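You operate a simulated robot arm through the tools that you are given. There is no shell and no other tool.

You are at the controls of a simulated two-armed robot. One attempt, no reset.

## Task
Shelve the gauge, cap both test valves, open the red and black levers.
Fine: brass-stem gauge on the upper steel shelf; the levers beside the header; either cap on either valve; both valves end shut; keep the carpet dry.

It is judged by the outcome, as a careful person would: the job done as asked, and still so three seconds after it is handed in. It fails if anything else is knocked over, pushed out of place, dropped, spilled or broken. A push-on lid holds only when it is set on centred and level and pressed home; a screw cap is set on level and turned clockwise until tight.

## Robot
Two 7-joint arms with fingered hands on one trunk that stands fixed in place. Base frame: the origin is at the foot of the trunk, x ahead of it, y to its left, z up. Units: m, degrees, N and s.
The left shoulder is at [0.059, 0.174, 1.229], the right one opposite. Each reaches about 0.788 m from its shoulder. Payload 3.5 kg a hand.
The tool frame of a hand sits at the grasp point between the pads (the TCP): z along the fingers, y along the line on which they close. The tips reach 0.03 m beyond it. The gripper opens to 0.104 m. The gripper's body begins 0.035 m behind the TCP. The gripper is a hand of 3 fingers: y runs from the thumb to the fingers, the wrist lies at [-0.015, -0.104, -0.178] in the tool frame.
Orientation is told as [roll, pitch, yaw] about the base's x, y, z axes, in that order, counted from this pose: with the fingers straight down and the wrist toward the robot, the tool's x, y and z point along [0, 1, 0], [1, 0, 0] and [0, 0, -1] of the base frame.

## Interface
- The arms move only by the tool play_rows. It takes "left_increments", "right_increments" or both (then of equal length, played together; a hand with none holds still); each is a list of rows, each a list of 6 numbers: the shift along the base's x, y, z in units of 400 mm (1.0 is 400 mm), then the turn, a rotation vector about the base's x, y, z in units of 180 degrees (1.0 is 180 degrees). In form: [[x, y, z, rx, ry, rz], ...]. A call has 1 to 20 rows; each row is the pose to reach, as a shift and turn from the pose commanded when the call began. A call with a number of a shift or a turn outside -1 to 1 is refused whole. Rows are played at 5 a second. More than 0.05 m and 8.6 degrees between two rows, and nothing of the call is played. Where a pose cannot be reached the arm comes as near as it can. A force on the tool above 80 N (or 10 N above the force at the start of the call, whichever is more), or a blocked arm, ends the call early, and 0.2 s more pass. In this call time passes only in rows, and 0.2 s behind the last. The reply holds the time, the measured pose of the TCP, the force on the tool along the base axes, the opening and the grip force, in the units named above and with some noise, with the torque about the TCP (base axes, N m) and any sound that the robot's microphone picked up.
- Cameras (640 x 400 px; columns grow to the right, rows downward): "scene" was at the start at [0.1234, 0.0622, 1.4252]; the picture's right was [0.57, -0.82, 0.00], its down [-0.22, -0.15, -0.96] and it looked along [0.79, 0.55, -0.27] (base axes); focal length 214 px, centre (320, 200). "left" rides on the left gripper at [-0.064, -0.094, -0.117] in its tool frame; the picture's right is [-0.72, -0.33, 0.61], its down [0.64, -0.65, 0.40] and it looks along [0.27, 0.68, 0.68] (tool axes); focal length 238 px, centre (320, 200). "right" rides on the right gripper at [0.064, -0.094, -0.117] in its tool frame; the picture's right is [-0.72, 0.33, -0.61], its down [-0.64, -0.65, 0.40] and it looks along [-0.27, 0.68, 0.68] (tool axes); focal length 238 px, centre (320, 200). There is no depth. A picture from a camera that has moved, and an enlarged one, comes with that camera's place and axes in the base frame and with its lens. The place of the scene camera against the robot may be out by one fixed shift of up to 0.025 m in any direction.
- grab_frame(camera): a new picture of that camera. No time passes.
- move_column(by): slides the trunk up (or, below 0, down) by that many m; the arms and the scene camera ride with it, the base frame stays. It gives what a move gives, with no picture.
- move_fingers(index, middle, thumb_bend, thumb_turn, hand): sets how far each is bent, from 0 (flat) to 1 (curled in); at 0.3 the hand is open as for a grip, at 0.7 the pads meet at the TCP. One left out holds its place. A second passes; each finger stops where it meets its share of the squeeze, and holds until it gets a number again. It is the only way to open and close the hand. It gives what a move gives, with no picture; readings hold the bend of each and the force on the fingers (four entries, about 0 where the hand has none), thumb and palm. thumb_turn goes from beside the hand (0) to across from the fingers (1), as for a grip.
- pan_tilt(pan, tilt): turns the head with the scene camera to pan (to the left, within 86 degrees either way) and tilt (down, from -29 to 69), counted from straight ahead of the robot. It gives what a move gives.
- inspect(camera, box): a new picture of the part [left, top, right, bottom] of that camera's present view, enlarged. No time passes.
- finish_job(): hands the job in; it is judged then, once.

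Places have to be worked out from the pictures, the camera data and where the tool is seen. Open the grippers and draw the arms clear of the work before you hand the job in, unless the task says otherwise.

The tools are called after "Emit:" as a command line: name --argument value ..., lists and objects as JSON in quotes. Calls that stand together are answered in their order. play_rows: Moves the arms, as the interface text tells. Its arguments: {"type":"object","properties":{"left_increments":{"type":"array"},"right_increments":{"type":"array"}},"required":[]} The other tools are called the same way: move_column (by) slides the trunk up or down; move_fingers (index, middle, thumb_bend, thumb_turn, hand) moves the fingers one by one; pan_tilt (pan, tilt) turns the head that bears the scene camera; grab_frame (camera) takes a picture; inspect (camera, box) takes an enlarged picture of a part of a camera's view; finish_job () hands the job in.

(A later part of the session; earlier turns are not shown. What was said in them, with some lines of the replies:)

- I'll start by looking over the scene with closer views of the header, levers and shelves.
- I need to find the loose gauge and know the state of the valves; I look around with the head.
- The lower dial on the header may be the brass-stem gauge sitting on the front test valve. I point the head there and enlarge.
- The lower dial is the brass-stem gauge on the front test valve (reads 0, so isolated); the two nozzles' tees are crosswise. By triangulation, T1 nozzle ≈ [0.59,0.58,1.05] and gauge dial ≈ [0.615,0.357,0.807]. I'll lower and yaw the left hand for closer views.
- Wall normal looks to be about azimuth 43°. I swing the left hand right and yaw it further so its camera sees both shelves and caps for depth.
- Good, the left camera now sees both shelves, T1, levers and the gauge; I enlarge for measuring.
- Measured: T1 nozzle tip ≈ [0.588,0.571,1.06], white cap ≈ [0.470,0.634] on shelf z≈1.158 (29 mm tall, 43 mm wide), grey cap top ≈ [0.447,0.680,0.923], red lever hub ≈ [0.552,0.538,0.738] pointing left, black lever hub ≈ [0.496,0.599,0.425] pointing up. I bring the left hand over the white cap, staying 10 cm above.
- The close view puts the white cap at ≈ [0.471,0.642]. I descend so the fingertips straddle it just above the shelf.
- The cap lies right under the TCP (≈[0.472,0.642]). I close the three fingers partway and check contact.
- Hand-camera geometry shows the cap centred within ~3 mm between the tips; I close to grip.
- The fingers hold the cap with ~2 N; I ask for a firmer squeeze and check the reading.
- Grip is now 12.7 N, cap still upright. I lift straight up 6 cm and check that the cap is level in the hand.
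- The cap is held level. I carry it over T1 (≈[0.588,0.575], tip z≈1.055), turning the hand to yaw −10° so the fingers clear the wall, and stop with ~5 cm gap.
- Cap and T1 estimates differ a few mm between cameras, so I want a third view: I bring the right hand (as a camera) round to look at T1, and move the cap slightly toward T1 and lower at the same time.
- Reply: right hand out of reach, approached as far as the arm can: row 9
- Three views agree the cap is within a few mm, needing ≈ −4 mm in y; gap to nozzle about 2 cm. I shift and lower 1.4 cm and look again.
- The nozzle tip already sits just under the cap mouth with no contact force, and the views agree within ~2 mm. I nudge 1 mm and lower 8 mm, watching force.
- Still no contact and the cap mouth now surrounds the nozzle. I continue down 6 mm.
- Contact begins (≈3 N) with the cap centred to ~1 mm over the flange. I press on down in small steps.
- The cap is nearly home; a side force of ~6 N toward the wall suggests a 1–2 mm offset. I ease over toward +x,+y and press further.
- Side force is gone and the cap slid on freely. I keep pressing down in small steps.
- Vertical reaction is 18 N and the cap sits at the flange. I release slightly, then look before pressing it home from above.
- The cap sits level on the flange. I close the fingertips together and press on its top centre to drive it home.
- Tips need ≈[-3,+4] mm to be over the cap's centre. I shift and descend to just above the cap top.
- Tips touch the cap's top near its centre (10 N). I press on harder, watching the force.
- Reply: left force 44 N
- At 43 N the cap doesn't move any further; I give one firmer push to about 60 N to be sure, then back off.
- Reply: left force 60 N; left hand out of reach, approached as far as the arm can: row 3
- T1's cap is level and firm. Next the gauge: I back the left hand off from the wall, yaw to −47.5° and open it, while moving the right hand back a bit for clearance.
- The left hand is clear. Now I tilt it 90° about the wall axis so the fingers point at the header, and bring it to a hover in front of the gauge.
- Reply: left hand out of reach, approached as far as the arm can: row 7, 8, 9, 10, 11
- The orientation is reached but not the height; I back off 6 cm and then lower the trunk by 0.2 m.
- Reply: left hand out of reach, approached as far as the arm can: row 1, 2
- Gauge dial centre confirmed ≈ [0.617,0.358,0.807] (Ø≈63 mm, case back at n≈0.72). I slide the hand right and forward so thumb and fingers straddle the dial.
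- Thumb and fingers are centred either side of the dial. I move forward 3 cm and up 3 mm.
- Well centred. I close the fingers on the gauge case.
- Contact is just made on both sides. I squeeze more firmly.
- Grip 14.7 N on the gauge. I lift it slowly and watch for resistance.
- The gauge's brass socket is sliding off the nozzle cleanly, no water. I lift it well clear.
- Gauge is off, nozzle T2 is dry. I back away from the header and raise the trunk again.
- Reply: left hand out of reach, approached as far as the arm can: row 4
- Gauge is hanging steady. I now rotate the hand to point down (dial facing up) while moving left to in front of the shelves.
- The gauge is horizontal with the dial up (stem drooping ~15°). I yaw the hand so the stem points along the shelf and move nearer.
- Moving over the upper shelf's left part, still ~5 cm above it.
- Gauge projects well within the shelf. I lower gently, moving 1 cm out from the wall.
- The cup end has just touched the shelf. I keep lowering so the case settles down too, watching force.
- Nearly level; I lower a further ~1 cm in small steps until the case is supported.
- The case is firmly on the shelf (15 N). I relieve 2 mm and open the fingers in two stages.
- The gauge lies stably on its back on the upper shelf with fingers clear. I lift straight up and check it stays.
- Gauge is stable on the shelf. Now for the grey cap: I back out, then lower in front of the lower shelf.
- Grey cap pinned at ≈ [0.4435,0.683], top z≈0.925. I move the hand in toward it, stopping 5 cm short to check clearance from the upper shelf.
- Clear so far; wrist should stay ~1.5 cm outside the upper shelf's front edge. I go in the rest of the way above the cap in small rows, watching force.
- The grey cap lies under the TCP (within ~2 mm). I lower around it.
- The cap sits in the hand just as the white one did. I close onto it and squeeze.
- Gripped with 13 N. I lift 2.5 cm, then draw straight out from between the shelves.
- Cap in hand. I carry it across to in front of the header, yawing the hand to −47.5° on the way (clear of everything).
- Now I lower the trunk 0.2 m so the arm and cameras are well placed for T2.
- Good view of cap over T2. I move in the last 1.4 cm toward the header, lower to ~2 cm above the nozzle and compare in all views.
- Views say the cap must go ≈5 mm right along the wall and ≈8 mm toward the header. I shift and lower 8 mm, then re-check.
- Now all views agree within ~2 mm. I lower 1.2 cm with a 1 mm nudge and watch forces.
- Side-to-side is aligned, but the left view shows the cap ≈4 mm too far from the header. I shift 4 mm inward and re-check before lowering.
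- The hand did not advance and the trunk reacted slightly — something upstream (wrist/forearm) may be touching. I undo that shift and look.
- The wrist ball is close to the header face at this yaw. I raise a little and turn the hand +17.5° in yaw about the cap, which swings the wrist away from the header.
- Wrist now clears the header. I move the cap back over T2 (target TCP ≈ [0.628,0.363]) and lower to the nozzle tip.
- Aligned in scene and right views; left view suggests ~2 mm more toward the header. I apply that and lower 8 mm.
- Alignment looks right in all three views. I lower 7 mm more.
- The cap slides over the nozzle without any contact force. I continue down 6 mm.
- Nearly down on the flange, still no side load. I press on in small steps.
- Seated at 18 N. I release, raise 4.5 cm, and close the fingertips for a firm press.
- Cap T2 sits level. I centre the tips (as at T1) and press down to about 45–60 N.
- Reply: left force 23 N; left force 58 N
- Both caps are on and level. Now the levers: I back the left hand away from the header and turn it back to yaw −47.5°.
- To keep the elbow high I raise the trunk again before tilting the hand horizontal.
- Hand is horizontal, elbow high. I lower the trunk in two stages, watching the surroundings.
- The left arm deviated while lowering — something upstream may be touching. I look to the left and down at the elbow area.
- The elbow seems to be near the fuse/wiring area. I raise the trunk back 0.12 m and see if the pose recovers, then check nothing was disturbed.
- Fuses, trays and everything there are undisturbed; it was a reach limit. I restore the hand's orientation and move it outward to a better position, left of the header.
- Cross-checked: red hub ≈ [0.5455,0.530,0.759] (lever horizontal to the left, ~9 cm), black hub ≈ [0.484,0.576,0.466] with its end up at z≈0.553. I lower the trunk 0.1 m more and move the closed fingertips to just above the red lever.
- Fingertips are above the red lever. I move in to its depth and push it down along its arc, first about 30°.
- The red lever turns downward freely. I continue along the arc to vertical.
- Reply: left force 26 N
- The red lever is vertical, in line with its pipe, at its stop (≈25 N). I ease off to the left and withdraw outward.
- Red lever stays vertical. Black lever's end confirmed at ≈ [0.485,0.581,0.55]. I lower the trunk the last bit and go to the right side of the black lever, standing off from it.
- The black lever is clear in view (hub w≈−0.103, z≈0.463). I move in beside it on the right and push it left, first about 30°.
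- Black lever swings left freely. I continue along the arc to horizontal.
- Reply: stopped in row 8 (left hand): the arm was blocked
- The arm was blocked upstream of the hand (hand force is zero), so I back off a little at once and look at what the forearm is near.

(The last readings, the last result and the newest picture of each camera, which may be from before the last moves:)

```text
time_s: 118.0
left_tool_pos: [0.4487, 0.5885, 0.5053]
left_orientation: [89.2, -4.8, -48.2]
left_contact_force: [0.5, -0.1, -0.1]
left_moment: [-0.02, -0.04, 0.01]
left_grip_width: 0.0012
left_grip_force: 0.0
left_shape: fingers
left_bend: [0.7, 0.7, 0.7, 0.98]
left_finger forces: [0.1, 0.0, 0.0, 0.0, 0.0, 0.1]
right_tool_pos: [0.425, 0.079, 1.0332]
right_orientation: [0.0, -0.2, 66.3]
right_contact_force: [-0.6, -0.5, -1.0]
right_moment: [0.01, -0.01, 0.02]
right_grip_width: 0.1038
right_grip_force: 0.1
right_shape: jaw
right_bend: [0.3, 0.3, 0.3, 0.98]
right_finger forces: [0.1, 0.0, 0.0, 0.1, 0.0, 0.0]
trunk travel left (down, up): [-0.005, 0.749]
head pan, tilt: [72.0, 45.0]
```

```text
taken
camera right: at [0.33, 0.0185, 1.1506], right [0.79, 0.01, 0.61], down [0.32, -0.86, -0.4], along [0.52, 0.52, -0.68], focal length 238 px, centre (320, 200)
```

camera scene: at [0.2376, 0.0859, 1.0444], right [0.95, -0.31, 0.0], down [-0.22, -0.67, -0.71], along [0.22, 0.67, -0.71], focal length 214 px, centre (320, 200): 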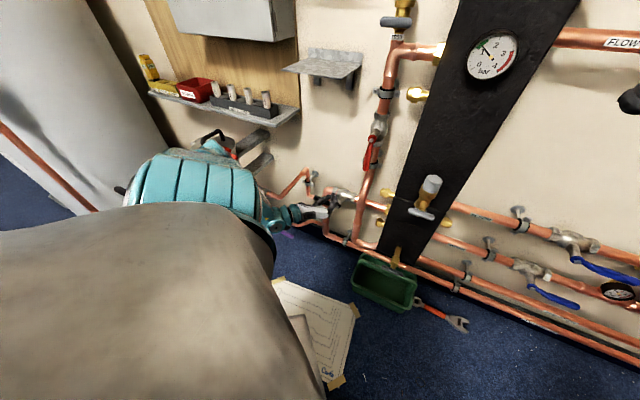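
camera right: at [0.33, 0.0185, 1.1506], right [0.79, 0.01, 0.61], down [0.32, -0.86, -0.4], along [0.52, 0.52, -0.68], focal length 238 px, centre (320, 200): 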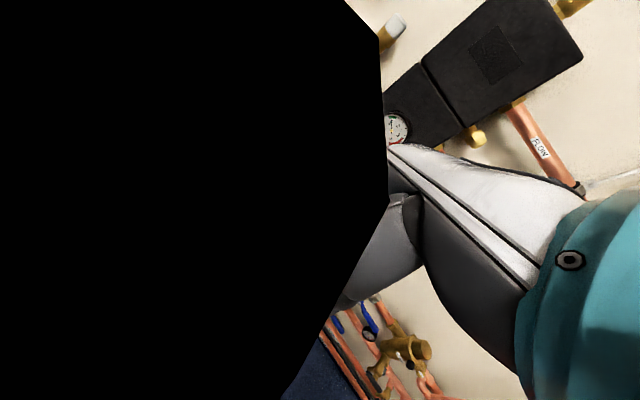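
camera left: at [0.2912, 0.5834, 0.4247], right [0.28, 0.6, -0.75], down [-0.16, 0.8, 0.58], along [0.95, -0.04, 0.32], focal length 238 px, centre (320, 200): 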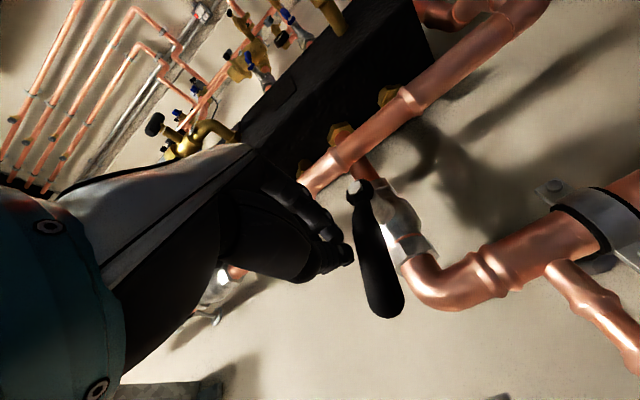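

Emit:
inspect --camera "scene" --box '[110, 60, 350, 260]'

Emit:
pan_tilt --pan 55 --tilt 40

Emit:
inspect --camera "scene" --box '[60, 100, 320, 320]'

Emit:
grab_frame --camera "right"

```text
2.00 times, centred on (230, 160) of scene
camera zoom: at [0.2376, 0.0859, 1.0444], right [0.95, -0.31, 0.0], down [-0.22, -0.67, -0.71], along [0.22, 0.67, -0.71], focal length 429 px, centre (500, 280)
```

zoom: 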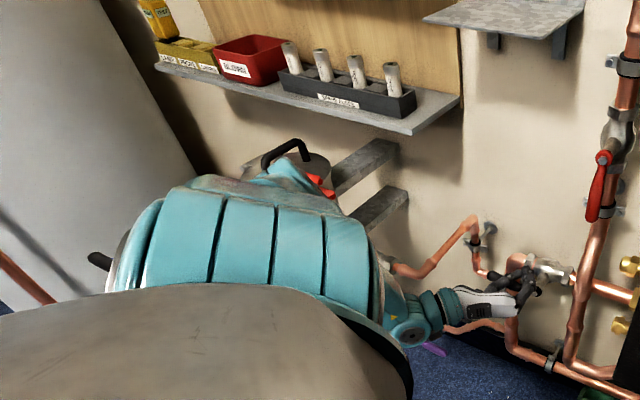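

```text
time_s: 118.8
left_tool_pos: [0.4494, 0.5878, 0.5064]
left_orientation: [89.3, -4.8, -48.2]
left_contact_force: [0.6, 1.4, 0.3]
left_moment: [0.03, 0.04, -0.02]
left_grip_width: 0.0012
left_grip_force: 0.1
left_shape: fingers
left_bend: [0.7, 0.7, 0.7, 0.98]
left_finger forces: [0.0, 0.0, 0.0, 0.0, 0.0, 0.0]
right_tool_pos: [0.4264, 0.0785, 1.0331]
right_orientation: [-0.1, 0.0, 66.4]
right_contact_force: [0.0, 0.0, -0.6]
right_moment: [-0.01, 0.0, -0.01]
right_grip_width: 0.1033
right_grip_force: 0.1
right_shape: jaw
right_bend: [0.3, 0.3, 0.3, 0.98]
right_finger forces: [0.1, 0.0, 0.1, 0.0, 0.0, 0.0]
trunk travel left (down, up): [-0.005, 0.749]
head pan, tilt: [55.0, 40.0]
```

```text
1.82 times, centred on (190, 210) of scene
camera zoom: at [0.2612, 0.0783, 1.0516], right [0.82, -0.57, 0.0], down [-0.37, -0.53, -0.77], along [0.44, 0.63, -0.64], focal length 390 px, centre (556, 182)
```

zoom: 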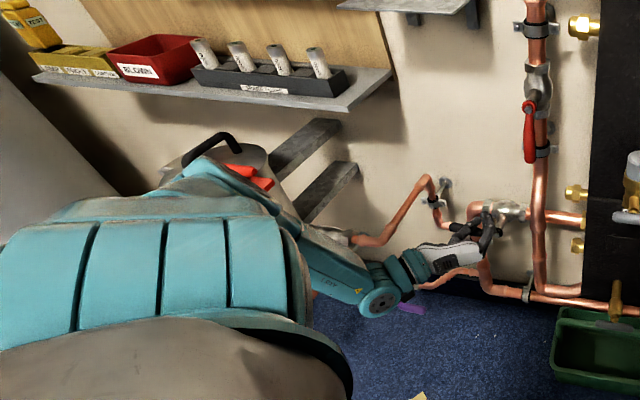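

```text
taken
camera right: at [0.33, 0.0185, 1.1506], right [0.79, 0.01, 0.61], down [0.32, -0.86, -0.4], along [0.52, 0.52, -0.68], focal length 238 px, centre (320, 200)
```

right: 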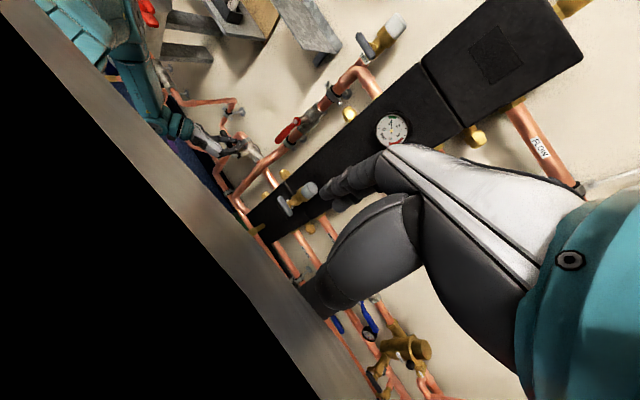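

The elbow is close to the grey vessel with the black handle on the left, so I must not go further left. The black lever is already ~82° round; I restore the hand orientation slightly higher and to the right, then finish by pressing straight down near the hub.

Emit:
play_rows --left_increments '[[0.005, -0.005, 0.02, 0.011, 0.0075, 0.002], [0.01, -0.011, 0.035, 0.0225, 0.0149, 0.0039]]'

Emit:
pan_tilt --pan 40 --tilt 38

Emit:
grab_frame --camera "left"

Emit:
inspect --camera "scene" --box '[180, 170, 290, 290]'

Emit:
inspect --camera "right" --box '[160, 60, 320, 220]'

```text
time_s: 119.4
left_tool_pos: [0.4525, 0.5842, 0.5199]
left_orientation: [89.9, 0.1, -47.5]
left_contact_force: [-1.5, 0.7, 0.5]
left_moment: [0.04, 0.02, -0.02]
left_grip_width: 0.0013
left_grip_force: 0.0
left_shape: fingers
left_bend: [0.7, 0.7, 0.7, 0.98]
left_finger forces: [0.0, 0.0, 0.1, 0.0, 0.0, 0.0]
right_tool_pos: [0.4249, 0.0794, 1.0339]
right_orientation: [0.0, 0.0, 66.3]
right_contact_force: [-0.4, 0.0, 0.5]
right_moment: [-0.03, 0.0, 0.05]
right_grip_width: 0.1035
right_grip_force: 0.0
right_shape: jaw
right_bend: [0.3, 0.3, 0.3, 0.98]
right_finger forces: [0.0, 0.0, 0.0, 0.0, 0.0, 0.0]
trunk travel left (down, up): [-0.005, 0.749]
head pan, tilt: [55.0, 40.0]
```

```text
time_s: 120.2
left_tool_pos: [0.4523, 0.585, 0.519]
left_orientation: [90.0, 0.0, -47.5]
left_contact_force: [-0.6, 0.2, -0.3]
left_moment: [-0.02, -0.02, -0.01]
left_grip_width: 0.0011
left_grip_force: 0.1
left_shape: fingers
left_bend: [0.7, 0.7, 0.7, 0.98]
left_finger forces: [0.0, 0.0, 0.0, 0.0, 0.0, 0.0]
right_tool_pos: [0.4272, 0.0784, 1.0326]
right_orientation: [0.0, -0.1, 66.3]
right_contact_force: [-0.4, -0.2, 0.7]
right_moment: [-0.03, -0.03, -0.01]
right_grip_width: 0.1034
right_grip_force: 0.1
right_shape: jaw
right_bend: [0.3, 0.3, 0.3, 0.98]
right_finger forces: [0.1, 0.1, 0.1, 0.0, 0.0, 0.0]
trunk travel left (down, up): [-0.005, 0.749]
head pan, tilt: [40.0, 38.0]
```

```text
taken
camera left: at [0.3022, 0.5732, 0.4549], right [0.23, 0.65, -0.72], down [-0.14, 0.75, 0.64], along [0.96, -0.05, 0.27], focal length 238 px, centre (320, 200)
```

left: 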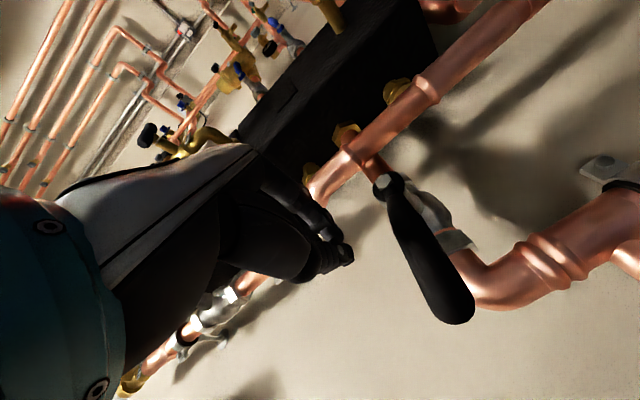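

```text
3.33 times, centred on (235, 230) of scene
camera zoom: at [0.2785, 0.0641, 1.0546], right [0.64, -0.77, 0.0], down [-0.47, -0.4, -0.79], along [0.6, 0.51, -0.62], focal length 715 px, centre (603, 100)
```

zoom: 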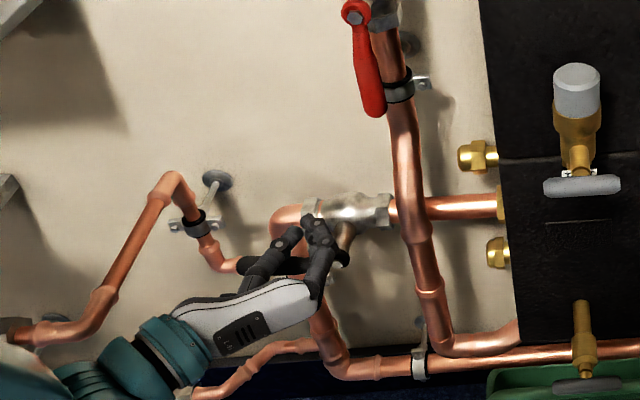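

```text
2.50 times, centred on (240, 140) of right
camera zoom: at [0.33, 0.0185, 1.1506], right [0.79, 0.01, 0.61], down [0.32, -0.86, -0.4], along [0.52, 0.52, -0.68], focal length 596 px, centre (520, 350)
```

zoom: 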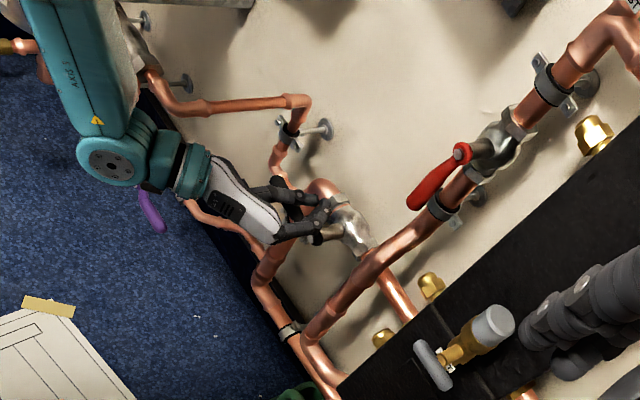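

The black lever stands at ≈80°. I press straight down near its hub to bring it the last ~10° to horizontal.

Emit:
play_rows --left_increments '[[-0.011, 0.012, -0.025, 0, 0, 0], [-0.011, 0.012, -0.04, 0, 0, 0], [-0.011, 0.012, -0.055, 0, 0, 0], [-0.011, 0.012, -0.065, 0, 0, 0], [-0.011, 0.012, -0.073, 0, 0, 0]]'

Emit:
grab_frame --camera "left"

Emit:
inspect --camera "scene" --box '[180, 170, 290, 290]'

```text
time_s: 121.4
left_tool_pos: [0.447, 0.5875, 0.4902]
left_orientation: [89.9, 0.1, -47.5]
left_contact_force: [0.8, -1.1, 0.1]
left_moment: [-0.01, -0.01, -0.04]
left_grip_width: 0.001
left_grip_force: 0.1
left_shape: fingers
left_bend: [0.7, 0.7, 0.7, 0.98]
left_finger forces: [0.0, 0.0, 0.0, 0.1, 0.1, 0.1]
right_tool_pos: [0.4263, 0.0789, 1.0337]
right_orientation: [0.0, 0.1, 66.4]
right_contact_force: [0.2, 0.0, 0.4]
right_moment: [0.04, -0.02, 0.01]
right_grip_width: 0.1034
right_grip_force: 0.0
right_shape: jaw
right_bend: [0.3, 0.3, 0.3, 0.98]
right_finger forces: [0.1, 0.0, 0.0, 0.0, 0.0, 0.0]
trunk travel left (down, up): [-0.005, 0.749]
head pan, tilt: [40.0, 38.0]
```

```text
taken
camera left: at [0.2964, 0.5774, 0.4261], right [0.23, 0.65, -0.72], down [-0.14, 0.75, 0.64], along [0.96, -0.05, 0.27], focal length 238 px, centre (320, 200)
```

left: 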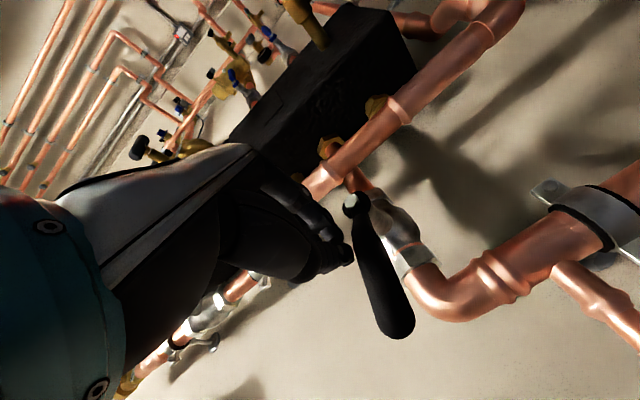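

```text
3.33 times, centred on (235, 230) of scene
camera zoom: at [0.2786, 0.0641, 1.0546], right [0.64, -0.77, 0.0], down [-0.47, -0.4, -0.79], along [0.6, 0.51, -0.62], focal length 715 px, centre (603, 100)
```

zoom: 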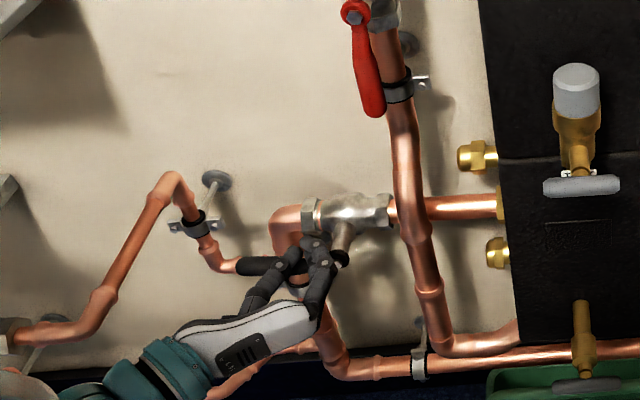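

Emit:
play_rows --left_increments '[[0, 0, -0.008, 0, 0, 0], [0, 0, -0.016, 0, 0, 0], [0, 0, -0.024, 0, 0, 0], [0, 0, -0.032, 0, 0, 0]]'

Emit:
grab_frame --camera "left"

Emit:
inspect --camera "scene" --box '[180, 170, 290, 290]'

Emit:
inspect --camera "right" --box '[200, 80, 320, 200]'

```text
time_s: 122.4
left_tool_pos: [0.4461, 0.5881, 0.4779]
left_orientation: [90.1, 0.0, -47.6]
left_contact_force: [-1.0, 0.8, 4.2]
left_moment: [0.09, -0.02, 0.02]
left_grip_width: 0.0025
left_grip_force: 1.5
left_shape: fingers
left_bend: [0.7, 0.7, 0.69, 0.99]
left_finger forces: [0.0, 0.0, 0.1, 0.0, 4.0, 0.0]
right_tool_pos: [0.427, 0.078, 1.0334]
right_orientation: [0.0, 0.0, 66.3]
right_contact_force: [0.0, 0.0, 0.8]
right_moment: [0.0, 0.0, -0.01]
right_grip_width: 0.1034
right_grip_force: 0.1
right_shape: jaw
right_bend: [0.3, 0.3, 0.3, 0.98]
right_finger forces: [0.1, 0.0, 0.0, 0.0, 0.1, 0.0]
trunk travel left (down, up): [-0.005, 0.749]
head pan, tilt: [40.0, 38.0]
```

```text
taken
camera left: at [0.2966, 0.5777, 0.4139], right [0.23, 0.65, -0.72], down [-0.14, 0.75, 0.64], along [0.96, -0.05, 0.27], focal length 238 px, centre (320, 200)
```

left: 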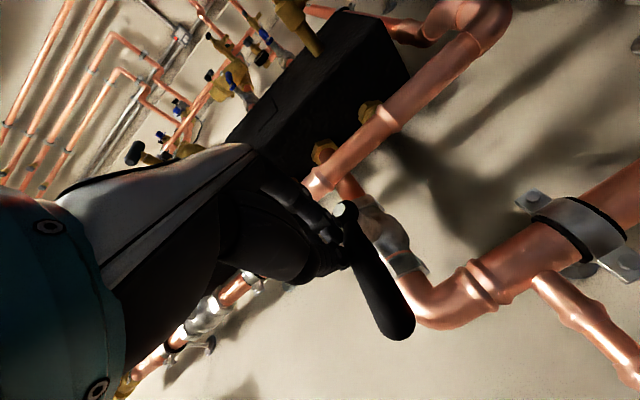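

```text
3.33 times, centred on (235, 230) of scene
camera zoom: at [0.2783, 0.0638, 1.0548], right [0.64, -0.77, 0.0], down [-0.47, -0.4, -0.79], along [0.6, 0.51, -0.62], focal length 715 px, centre (603, 100)
```

zoom: 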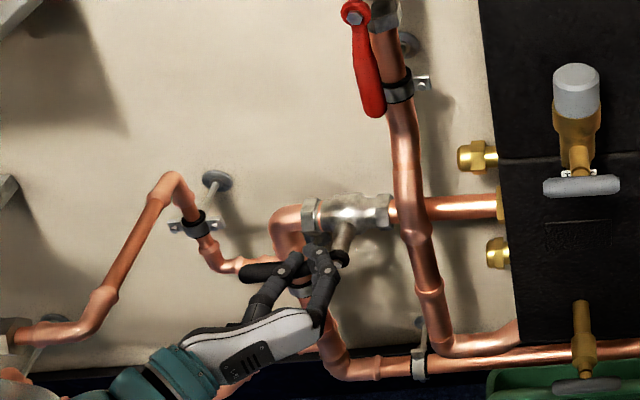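

```text
3.33 times, centred on (260, 140) of right
camera zoom: at [0.3297, 0.0182, 1.1507], right [0.79, 0.01, 0.61], down [0.32, -0.86, -0.4], along [0.52, 0.52, -0.68], focal length 794 px, centre (520, 400)
```

zoom: 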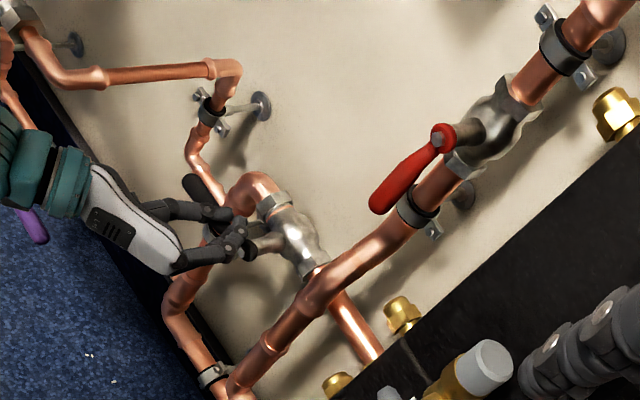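

Contact made and the lever is moving the last bit. I press on until its stop.

Emit:
play_rows --left_increments '[[0, 0, -0.007, 0, 0, 0], [0, 0, -0.014, 0, 0, 0], [0, 0, -0.02, 0, 0, 0]]'

Emit:
grab_frame --camera "left"

Emit:
inspect --camera "scene" --box '[180, 170, 290, 290]'

```text
time_s: 123.2
left_tool_pos: [0.4472, 0.5885, 0.4715]
left_orientation: [90.3, -0.1, -47.6]
left_contact_force: [-1.9, -2.6, 13.4]
left_moment: [0.26, -0.17, 0.05]
left_grip_width: 0.0055
left_grip_force: 6.6
left_shape: fingers
left_bend: [0.69, 0.7, 0.68, 1.0]
left_finger forces: [2.5, 0.0, 0.0, 0.0, 11.2, 0.0]
right_tool_pos: [0.4251, 0.078, 1.0338]
right_orientation: [0.0, 0.0, 66.3]
right_contact_force: [0.1, 0.0, 0.1]
right_moment: [0.02, 0.06, -0.01]
right_grip_width: 0.1036
right_grip_force: 0.0
right_shape: jaw
right_bend: [0.3, 0.3, 0.3, 0.98]
right_finger forces: [0.0, 0.0, 0.1, 0.0, 0.0, 0.0]
trunk travel left (down, up): [-0.005, 0.749]
head pan, tilt: [40.0, 38.0]
```

```text
taken
camera left: at [0.2971, 0.5783, 0.4065], right [0.24, 0.66, -0.72], down [-0.14, 0.75, 0.64], along [0.96, -0.05, 0.27], focal length 238 px, centre (320, 200)
```

left: 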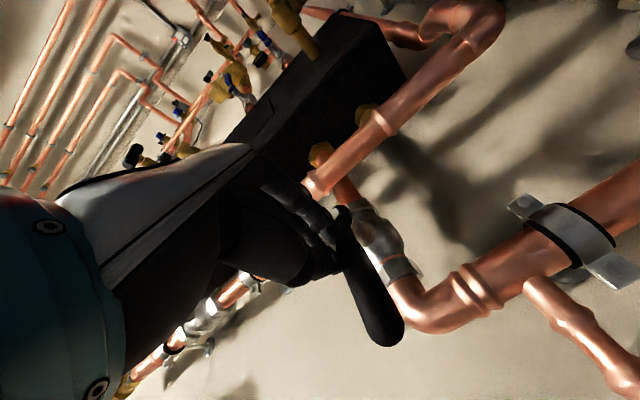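

```text
3.33 times, centred on (235, 230) of scene
camera zoom: at [0.2777, 0.063, 1.0551], right [0.64, -0.77, 0.0], down [-0.47, -0.4, -0.79], along [0.6, 0.51, -0.61], focal length 715 px, centre (603, 100)
```

zoom: 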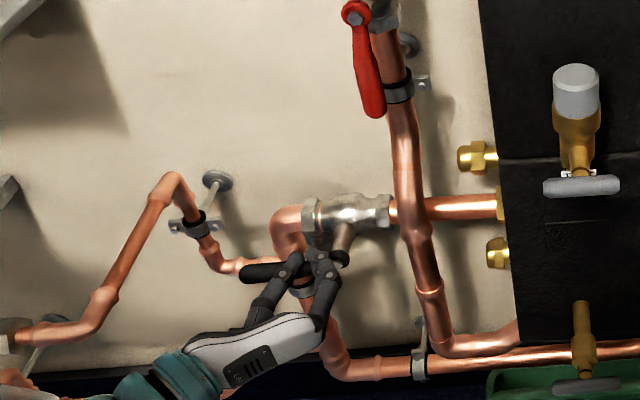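

Emit:
play_rows --left_increments '[[0, 0, -0.007, 0, 0, 0], [0, 0, -0.014, 0, 0, 0], [0, 0, -0.02, 0, 0, 0]]'

Emit:
grab_frame --camera "left"

Emit:
inspect --camera "scene" --box '[180, 170, 290, 290]'

```text
time_s: 124.0
left_tool_pos: [0.4468, 0.5885, 0.4639]
left_orientation: [90.3, -0.1, -47.6]
left_contact_force: [-2.3, -4.7, 20.4]
left_moment: [0.43, -0.22, 0.01]
left_grip_width: 0.0109
left_grip_force: 10.8
left_shape: fingers
left_bend: [0.68, 0.7, 0.67, 1.0]
left_finger forces: [1.6, 0.0, 0.0, 0.1, 20.1, 0.1]
right_tool_pos: [0.4247, 0.0767, 1.0352]
right_orientation: [-0.1, 0.0, 66.3]
right_contact_force: [-0.2, -0.6, 0.8]
right_moment: [-0.03, -0.03, 0.03]
right_grip_width: 0.1035
right_grip_force: 0.2
right_shape: jaw
right_bend: [0.3, 0.3, 0.3, 0.98]
right_finger forces: [0.0, 0.0, 0.0, 0.0, 0.0, 0.1]
trunk travel left (down, up): [-0.005, 0.749]
head pan, tilt: [40.0, 38.0]
```

```text
taken
camera left: at [0.2976, 0.5789, 0.3985], right [0.24, 0.66, -0.72], down [-0.14, 0.75, 0.64], along [0.96, -0.05, 0.27], focal length 238 px, centre (320, 200)
```

left: 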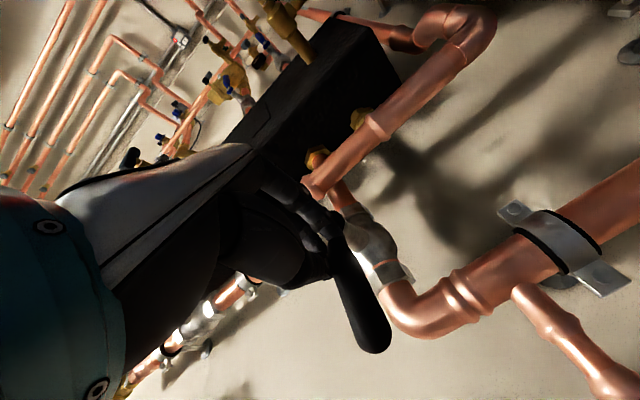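

```text
3.33 times, centred on (235, 230) of scene
camera zoom: at [0.2773, 0.0624, 1.0552], right [0.64, -0.77, 0.0], down [-0.47, -0.39, -0.79], along [0.6, 0.51, -0.61], focal length 715 px, centre (603, 100)
```

zoom: 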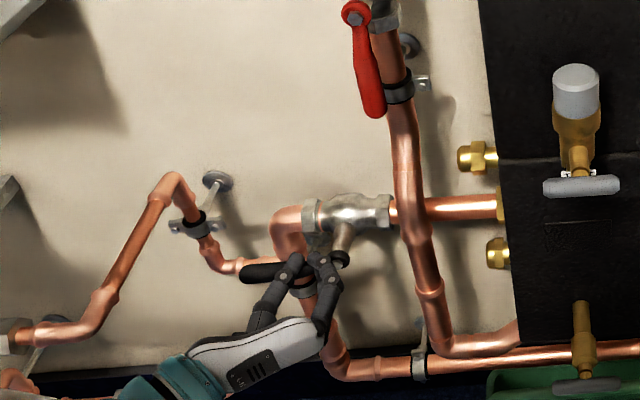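

The lever no longer moves (end fixed in the picture, force 20 N) — it is at its stop, horizontal. I lift off and withdraw straight out.

Emit:
play_rows --left_increments '[[0, 0, 0.03, 0, 0, 0], [0, 0, 0.06, 0, 0, 0], [-0.05, -0.046, 0.08, 0, 0, 0], [-0.11, -0.1, 0.11, 0, 0, 0], [-0.15, -0.17, 0.16, 0, 0, 0]]'

Emit:
grab_frame --camera "scene"

Emit:
inspect --camera "scene" --box '[200, 150, 310, 290]'

Emit:
grab_frame --camera "left"

```text
time_s: 125.2
left_tool_pos: [0.3884, 0.5183, 0.5265]
left_orientation: [89.9, 0.0, -47.5]
left_contact_force: [0.0, 0.6, 0.7]
left_moment: [-0.01, -0.01, 0.0]
left_grip_width: 0.0014
left_grip_force: 0.0
left_shape: fingers
left_bend: [0.7, 0.7, 0.7, 0.98]
left_finger forces: [0.1, 0.0, 0.1, 0.1, 0.0, 0.1]
right_tool_pos: [0.4259, 0.0788, 1.0339]
right_orientation: [0.0, 0.0, 66.3]
right_contact_force: [0.2, -1.5, -0.4]
right_moment: [0.02, 0.0, -0.02]
right_grip_width: 0.1034
right_grip_force: 0.1
right_shape: jaw
right_bend: [0.3, 0.3, 0.3, 0.98]
right_finger forces: [0.0, 0.0, 0.1, 0.0, 0.0, 0.0]
trunk travel left (down, up): [-0.005, 0.749]
head pan, tilt: [40.0, 38.0]
```

```text
taken
camera scene: at [0.2786, 0.0641, 1.0546], right [0.64, -0.77, 0.0], down [-0.47, -0.4, -0.79], along [0.6, 0.51, -0.62], focal length 214 px, centre (320, 200)
```

scene: 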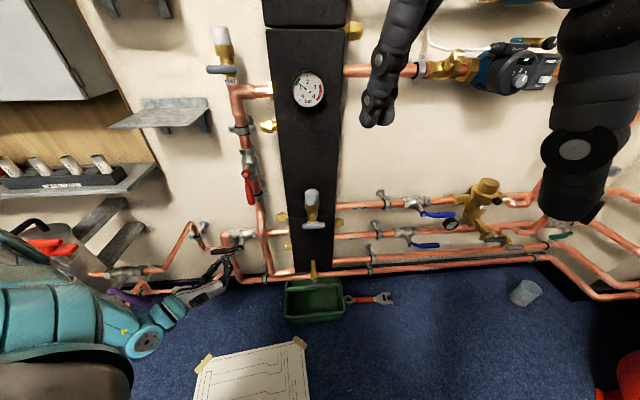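

```text
2.86 times, centred on (255, 220) of scene
camera zoom: at [0.2786, 0.0641, 1.0546], right [0.64, -0.77, 0.0], down [-0.47, -0.4, -0.79], along [0.6, 0.51, -0.62], focal length 613 px, centre (506, 143)
```

zoom: 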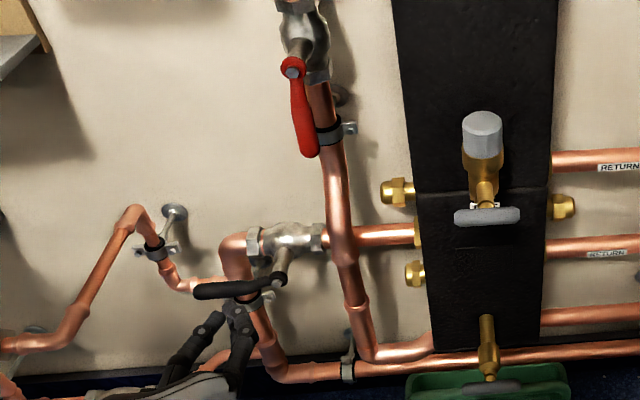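

```text
taken
camera left: at [0.2377, 0.5081, 0.4626], right [0.23, 0.65, -0.72], down [-0.14, 0.75, 0.64], along [0.96, -0.05, 0.27], focal length 238 px, centre (320, 200)
```

left: 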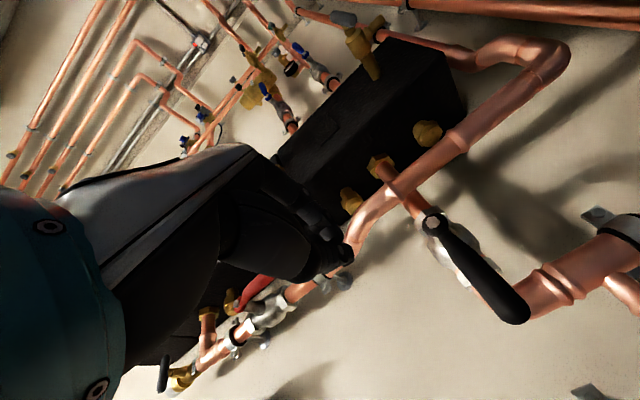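

Both levers are now in line with their pipes: red vertical, black horizontal. I move the left hand right, away from the vessel, open it, and raise the trunk.

Emit:
play_rows --left_increments '[[0.04, -0.043, 0.02, 0, 0, 0], [0.08, -0.086, 0.04, 0, 0, 0], [0.118, -0.129, 0.06, 0, 0, 0]]'

Emit:
move_column --by 0.16

Emit:
grab_frame --camera "scene"

Emit:
move_column --by 0.16

Emit:
move_fingers --hand "left" --index 0.3 --middle 0.3 --thumb_bend 0.3

Emit:
grab_frame --camera "scene"

```text
time_s: 126.0
left_tool_pos: [0.4359, 0.4693, 0.5535]
left_orientation: [89.9, -0.1, -47.7]
left_contact_force: [0.1, 0.3, -0.2]
left_moment: [-0.01, -0.01, -0.03]
left_grip_width: 0.0013
left_grip_force: 0.0
left_shape: fingers
left_bend: [0.7, 0.7, 0.7, 0.98]
left_finger forces: [0.1, 0.0, 0.0, 0.0, 0.0, 0.1]
right_tool_pos: [0.4264, 0.0793, 1.0336]
right_orientation: [0.0, 0.0, 66.3]
right_contact_force: [-0.3, -0.1, -0.4]
right_moment: [0.01, -0.02, 0.03]
right_grip_width: 0.1034
right_grip_force: 0.0
right_shape: jaw
right_bend: [0.3, 0.3, 0.3, 0.98]
right_finger forces: [0.0, 0.0, 0.1, 0.0, 0.0, 0.1]
trunk travel left (down, up): [-0.005, 0.749]
head pan, tilt: [40.0, 38.0]
```

```text
time_s: 127.8
left_tool_pos: [0.4345, 0.4701, 0.7089]
left_orientation: [90.0, 0.0, -47.6]
left_contact_force: [-0.3, -1.3, -0.2]
left_moment: [-0.01, 0.02, 0.03]
left_grip_width: 0.0014
left_grip_force: 0.1
left_shape: fingers
left_bend: [0.7, 0.7, 0.7, 0.98]
left_finger forces: [0.1, 0.0, 0.0, 0.0, 0.1, 0.1]
right_tool_pos: [0.4272, 0.079, 1.1918]
right_orientation: [0.1, 0.0, 66.2]
right_contact_force: [0.0, 0.3, 0.9]
right_moment: [-0.02, 0.01, 0.0]
right_grip_width: 0.1036
right_grip_force: 0.1
right_shape: jaw
right_bend: [0.3, 0.3, 0.3, 0.98]
right_finger forces: [0.0, 0.0, 0.1, 0.0, 0.1, 0.1]
trunk travel left (down, up): [-0.165, 0.589]
head pan, tilt: [40.0, 38.0]
```

```text
taken
camera scene: at [0.184, 0.0641, 1.2249], right [0.64, -0.77, 0.0], down [-0.47, -0.4, -0.79], along [0.6, 0.51, -0.62], focal length 214 px, centre (320, 200)
```

scene: 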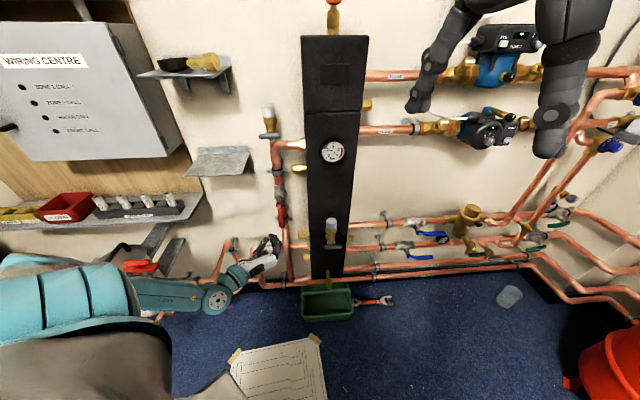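

```text
time_s: 129.6
left_tool_pos: [0.4348, 0.4686, 0.8694]
left_orientation: [89.9, 0.1, -47.7]
left_contact_force: [-0.4, -0.4, 0.1]
left_moment: [0.02, -0.02, 0.02]
left_grip_width: 0.0016
left_grip_force: 0.1
left_shape: fingers
left_bend: [0.7, 0.7, 0.7, 0.98]
left_finger forces: [0.0, 0.0, 0.1, 0.1, 0.0, 0.0]
right_tool_pos: [0.4273, 0.0785, 1.3531]
right_orientation: [0.0, 0.1, 66.3]
right_contact_force: [-0.6, 0.9, -0.4]
right_moment: [0.03, 0.02, -0.01]
right_grip_width: 0.1037
right_grip_force: 0.0
right_shape: jaw
right_bend: [0.3, 0.3, 0.3, 0.98]
right_finger forces: [0.0, 0.2, 0.1, 0.0, 0.1, 0.2]
trunk travel left (down, up): [-0.325, 0.429]
head pan, tilt: [40.0, 38.0]
```

```text
time_s: 130.6
left_tool_pos: [0.4341, 0.4693, 0.8698]
left_orientation: [90.0, 0.0, -47.6]
left_contact_force: [0.4, -0.7, 0.2]
left_moment: [0.02, 0.0, 0.01]
left_grip_width: 0.1026
left_grip_force: 0.1
left_shape: fingers
left_bend: [0.3, 0.3, 0.3, 0.98]
left_finger forces: [0.0, 0.1, 0.0, 0.1, 0.0, 0.0]
right_tool_pos: [0.4252, 0.079, 1.3529]
right_orientation: [0.0, 0.0, 66.3]
right_contact_force: [0.6, -0.1, -0.2]
right_moment: [0.02, 0.04, -0.01]
right_grip_width: 0.1034
right_grip_force: 0.0
right_shape: jaw
right_bend: [0.3, 0.3, 0.3, 0.98]
right_finger forces: [0.1, 0.0, 0.0, 0.1, 0.0, 0.0]
trunk travel left (down, up): [-0.325, 0.429]
head pan, tilt: [40.0, 38.0]
```

```text
taken
camera scene: at [0.113, 0.064, 1.3896], right [0.64, -0.77, 0.0], down [-0.47, -0.4, -0.79], along [0.6, 0.51, -0.62], focal length 214 px, centre (320, 200)
```

scene: 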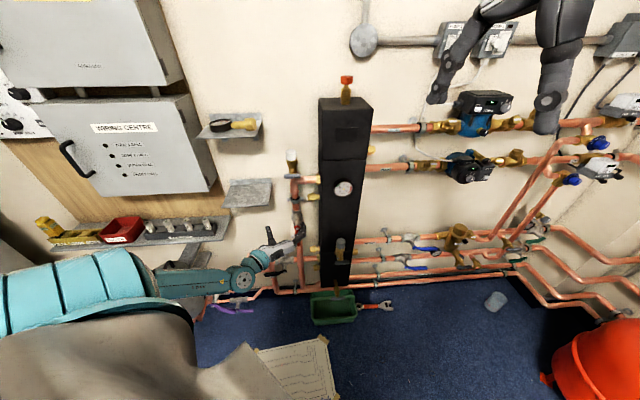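

I draw the left hand further back and up, away from the work, then inspect everything.

Emit:
play_rows --left_increments '[[-0.03, -0.03, 0.08, 0, 0, 0], [-0.06, -0.06, 0.16, 0, 0, 0], [-0.09, -0.09, 0.24, 0, 0, 0], [-0.12, -0.12, 0.32, 0, 0, 0], [-0.15, -0.15, 0.4, 0, 0, 0]]'

Emit:
grab_frame --camera "scene"

Emit:
inspect --camera "scene" --box '[190, 100, 290, 220]'

Emit:
inspect --camera "scene" --box '[230, 200, 380, 340]'

Emit:
grab_frame --camera "right"

```text
time_s: 131.8
left_tool_pos: [0.3755, 0.4108, 1.0308]
left_orientation: [90.1, 0.0, -47.6]
left_contact_force: [0.5, 0.5, -0.7]
left_moment: [-0.06, -0.04, 0.01]
left_grip_width: 0.1026
left_grip_force: 0.1
left_shape: fingers
left_bend: [0.3, 0.3, 0.3, 0.98]
left_finger forces: [0.0, 0.1, 0.0, 0.1, 0.0, 0.0]
right_tool_pos: [0.4258, 0.0792, 1.3538]
right_orientation: [0.0, 0.0, 66.3]
right_contact_force: [-0.5, 0.0, 0.7]
right_moment: [-0.04, -0.02, 0.02]
right_grip_width: 0.1038
right_grip_force: 0.1
right_shape: jaw
right_bend: [0.3, 0.3, 0.3, 0.98]
right_finger forces: [0.0, 0.0, 0.0, 0.0, 0.1, 0.0]
trunk travel left (down, up): [-0.325, 0.429]
head pan, tilt: [40.0, 38.0]
```

```text
taken
camera scene: at [0.1126, 0.0637, 1.3897], right [0.64, -0.77, 0.0], down [-0.47, -0.4, -0.79], along [0.6, 0.51, -0.62], focal length 214 px, centre (320, 200)
```

scene: 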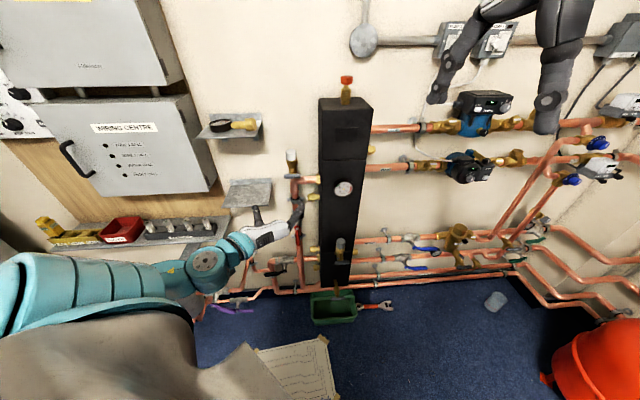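

```text
3.33 times, centred on (240, 160) of scene
camera zoom: at [0.1126, 0.0637, 1.3897], right [0.64, -0.77, 0.0], down [-0.47, -0.4, -0.79], along [0.6, 0.51, -0.62], focal length 715 px, centre (587, 333)
```

zoom: 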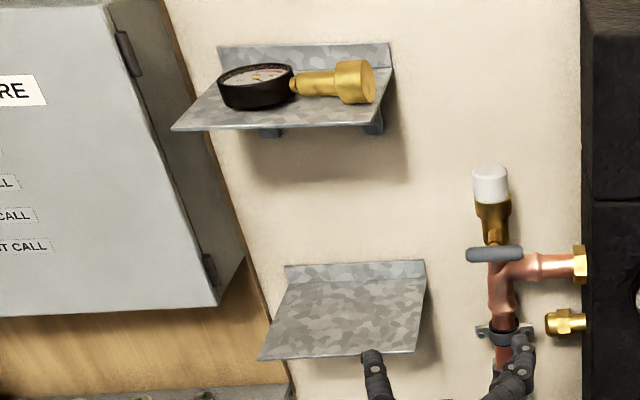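

```text
2.86 times, centred on (305, 270) of scene
camera zoom: at [0.1126, 0.0637, 1.3897], right [0.64, -0.77, 0.0], down [-0.47, -0.4, -0.79], along [0.6, 0.51, -0.62], focal length 613 px, centre (363, 0)
```

zoom: 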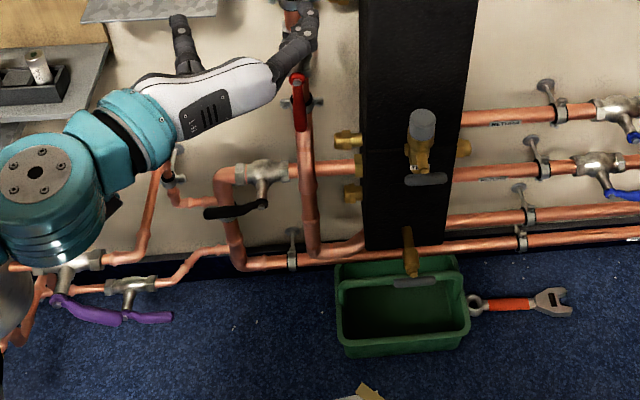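

```text
taken
camera right: at [0.3295, 0.0181, 1.4708], right [0.79, 0.01, 0.61], down [0.32, -0.86, -0.4], along [0.52, 0.52, -0.68], focal length 238 px, centre (320, 200)
```

right: 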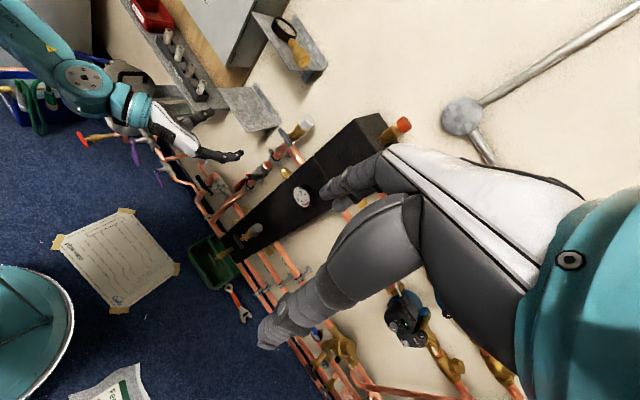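

Caps, gauge and levers all look right and the carpet is dry. One last check against the first picture: same head angle, to confirm the vessel and the rest at the left are undisturbed.

Emit:
pan_tilt --pan 33 --tilt 32

Emit:
grab_frame --camera "scene"

Emit:
inspect --camera "scene" --box '[0, 230, 260, 400]'

Emit:
inspect --camera "right" --box '[40, 40, 260, 220]'

```text
time_s: 132.5
left_tool_pos: [0.3773, 0.4125, 1.0293]
left_orientation: [90.1, 0.0, -47.6]
left_contact_force: [0.2, -0.6, 0.4]
left_moment: [0.01, -0.01, 0.04]
left_grip_width: 0.1028
left_grip_force: 0.0
left_shape: fingers
left_bend: [0.3, 0.3, 0.3, 0.98]
left_finger forces: [0.0, 0.0, 0.0, 0.0, 0.1, 0.1]
right_tool_pos: [0.4262, 0.0792, 1.3527]
right_orientation: [0.1, 0.0, 66.4]
right_contact_force: [-0.3, 0.1, 0.2]
right_moment: [0.0, 0.02, 0.05]
right_grip_width: 0.1038
right_grip_force: 0.1
right_shape: jaw
right_bend: [0.3, 0.3, 0.3, 0.98]
right_finger forces: [0.1, 0.1, 0.0, 0.1, 0.1, 0.1]
trunk travel left (down, up): [-0.325, 0.429]
head pan, tilt: [33.0, 32.0]
```

```text
taken
camera scene: at [0.122, 0.0574, 1.3988], right [0.55, -0.84, 0.0], down [-0.44, -0.29, -0.85], along [0.71, 0.46, -0.53], focal length 214 px, centre (320, 200)
```

scene: 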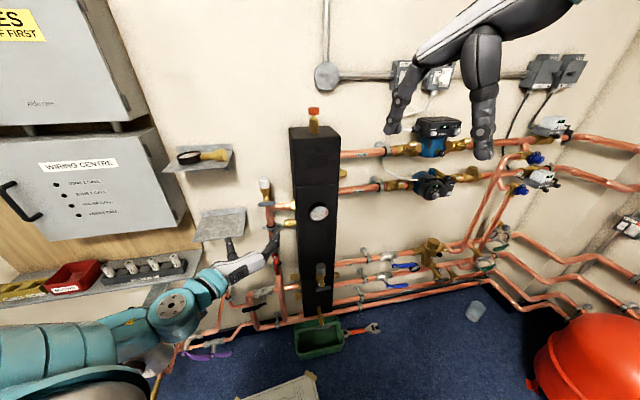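

```text
2.35 times, centred on (130, 315) of scene
camera zoom: at [0.122, 0.0574, 1.3988], right [0.55, -0.84, 0.0], down [-0.44, -0.29, -0.85], along [0.71, 0.46, -0.53], focal length 505 px, centre (767, -71)
```

zoom: 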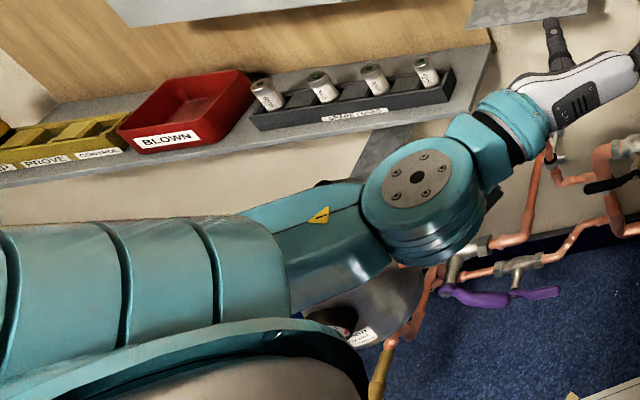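

```text
2.22 times, centred on (150, 130) of right
camera zoom: at [0.33, 0.0185, 1.4706], right [0.79, 0.01, 0.61], down [0.32, -0.86, -0.4], along [0.52, 0.52, -0.68], focal length 530 px, centre (698, 356)
```

zoom: 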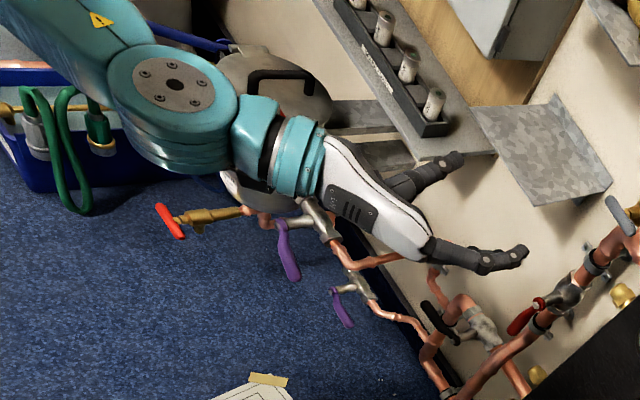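

I return the left arm to its vertical, raised posture near the start pose so it is well clear and the left side can be seen.

Emit:
play_rows --left_increments '[[-0.005, 0.005, 0.055, -0.0307, 0.0335, 0], [-0.01, 0.01, 0.11, -0.0614, 0.067, 0], [-0.015, 0.015, 0.165, -0.0922, 0.1005, 0], [-0.02, 0.02, 0.22, -0.1229, 0.134, 0], [-0.025, 0.025, 0.275, -0.1536, 0.1675, 0], [-0.03, 0.03, 0.33, -0.1844, 0.201, 0], [-0.035, 0.035, 0.385, -0.2151, 0.2345, 0], [-0.04, 0.04, 0.44, -0.2458, 0.268, 0], [-0.045, 0.045, 0.495, -0.2766, 0.3015, 0], [-0.05, 0.05, 0.55, -0.3073, 0.335, 0], [-0.055, 0.055, 0.605, -0.338, 0.3685, 0]]'

Emit:
play_rows --left_increments '[[0, 0, 0.05, 0, 0, 0.045], [0, 0, 0.1, 0, 0, 0.09], [0, 0, 0.15, 0, 0, 0.135], [0, 0, 0.2, 0, 0, 0.18], [0, 0, 0.25, 0, 0, 0.225], [0, 0, 0.3, 0, 0, 0.264]]'

Emit:
grab_frame --camera "scene"

Emit:
inspect --camera "scene" --box '[80, 230, 340, 400]'

Emit:
inspect --camera "right" --box '[0, 0, 340, 260]'

```text
time_s: 134.9
left_tool_pos: [0.3514, 0.431, 1.2695]
left_orientation: [-0.2, -0.2, -47.4]
left_contact_force: [0.0, -0.7, 0.6]
left_moment: [0.01, 0.01, 0.02]
left_grip_width: 0.1028
left_grip_force: 0.1
left_shape: fingers
left_bend: [0.3, 0.3, 0.3, 0.98]
left_finger forces: [0.1, 0.0, 0.0, 0.0, 0.0, 0.0]
left hand out of reach, approached as far as the arm can: row 1, 2, 3, 4, 5
right_tool_pos: [0.4255, 0.0786, 1.3537]
right_orientation: [0.0, 0.0, 66.4]
right_contact_force: [0.5, 0.4, -0.6]
right_moment: [0.01, 0.0, 0.01]
right_grip_width: 0.1036
right_grip_force: 0.0
right_shape: jaw
right_bend: [0.3, 0.3, 0.3, 0.98]
right_finger forces: [0.0, 0.1, 0.0, 0.1, 0.0, 0.1]
trunk travel left (down, up): [-0.325, 0.429]
head pan, tilt: [33.0, 32.0]
```

```text
time_s: 136.3
left_tool_pos: [0.353, 0.4302, 1.3909]
left_orientation: [0.0, -0.2, 0.2]
left_contact_force: [0.7, -0.9, 0.8]
left_moment: [0.0, -0.01, -0.02]
left_grip_width: 0.103
left_grip_force: 0.0
left_shape: fingers
left_bend: [0.3, 0.3, 0.3, 0.98]
left_finger forces: [0.0, 0.0, 0.0, 0.1, 0.0, 0.0]
right_tool_pos: [0.4261, 0.0784, 1.3539]
right_orientation: [0.0, 0.0, 66.4]
right_contact_force: [0.5, -0.3, -0.2]
right_moment: [-0.04, -0.01, 0.01]
right_grip_width: 0.1037
right_grip_force: 0.0
right_shape: jaw
right_bend: [0.3, 0.3, 0.3, 0.98]
right_finger forces: [0.0, 0.0, 0.1, 0.0, 0.0, 0.0]
trunk travel left (down, up): [-0.325, 0.429]
head pan, tilt: [33.0, 32.0]
```

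```text
taken
camera scene: at [0.1219, 0.0569, 1.3989], right [0.55, -0.84, 0.0], down [-0.44, -0.29, -0.85], along [0.71, 0.46, -0.53], focal length 214 px, centre (320, 200)
```

scene: 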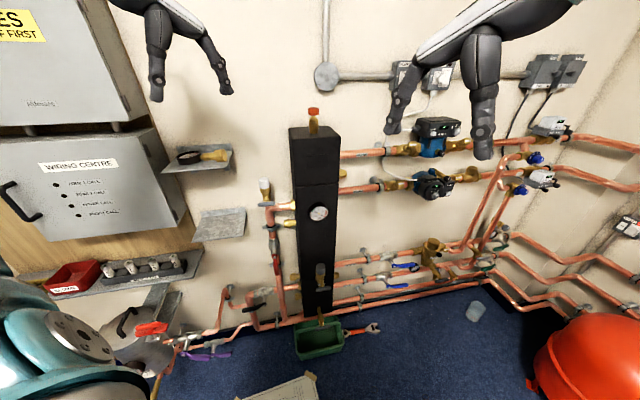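

```text
2.35 times, centred on (210, 315) of scene
camera zoom: at [0.1219, 0.0569, 1.3989], right [0.55, -0.84, 0.0], down [-0.44, -0.29, -0.85], along [0.71, 0.46, -0.53], focal length 505 px, centre (579, -71)
```

zoom: 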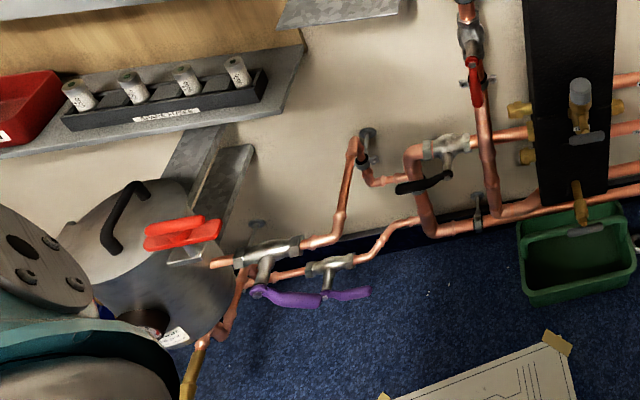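

```text
1.54 times, centred on (170, 130) of right
camera zoom: at [0.3298, 0.018, 1.4707], right [0.79, 0.01, 0.61], down [0.32, -0.86, -0.4], along [0.52, 0.52, -0.68], focal length 367 px, centre (551, 308)
```

zoom: 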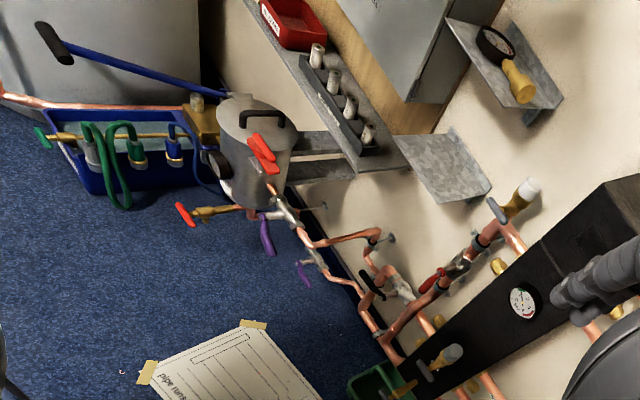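

Compared with the first picture, the vessel, red clamp, fuses and trays are all where they were. The gauge is on the upper shelf, both caps are seated, and both tees are still crosswise. The red and black levers are in line with their pipes, the carpet is dry, and the hands are open and clear. I hand the job in.

Emit:
finish_job

```text
The job is handed in.
```

I handed the job in with every part done.

- **Gauge:** it lies flat on its back, dial up, on the upper steel shelf. It read 0 bar when I lifted it off, and no water came out.
- **Caps:** the white cap is on the upper test valve and the grey one on the header-front valve. Each sits level on its flange. I pressed both down with close to 60 N and neither moved any further, though I heard no click.
- **Test valves:** I did not touch either handle; both still sit crosswise, which is shut.
- **Levers:** the red lever now points straight down along its pipe, and the black one lies left along its pipe. Both stopped firmly at the end of their travel.
- **Contacts along the way:** the wrist briefly came up against something near the header face while I was capping the front valve. Later, while I was turning the black lever, the arm was blocked, probably near the grey vessel with the black handle. I backed off each time, and nothing looks moved compared with the first pictures.

The carpet looks dry, both hands are open, and both arms are clear of the work.
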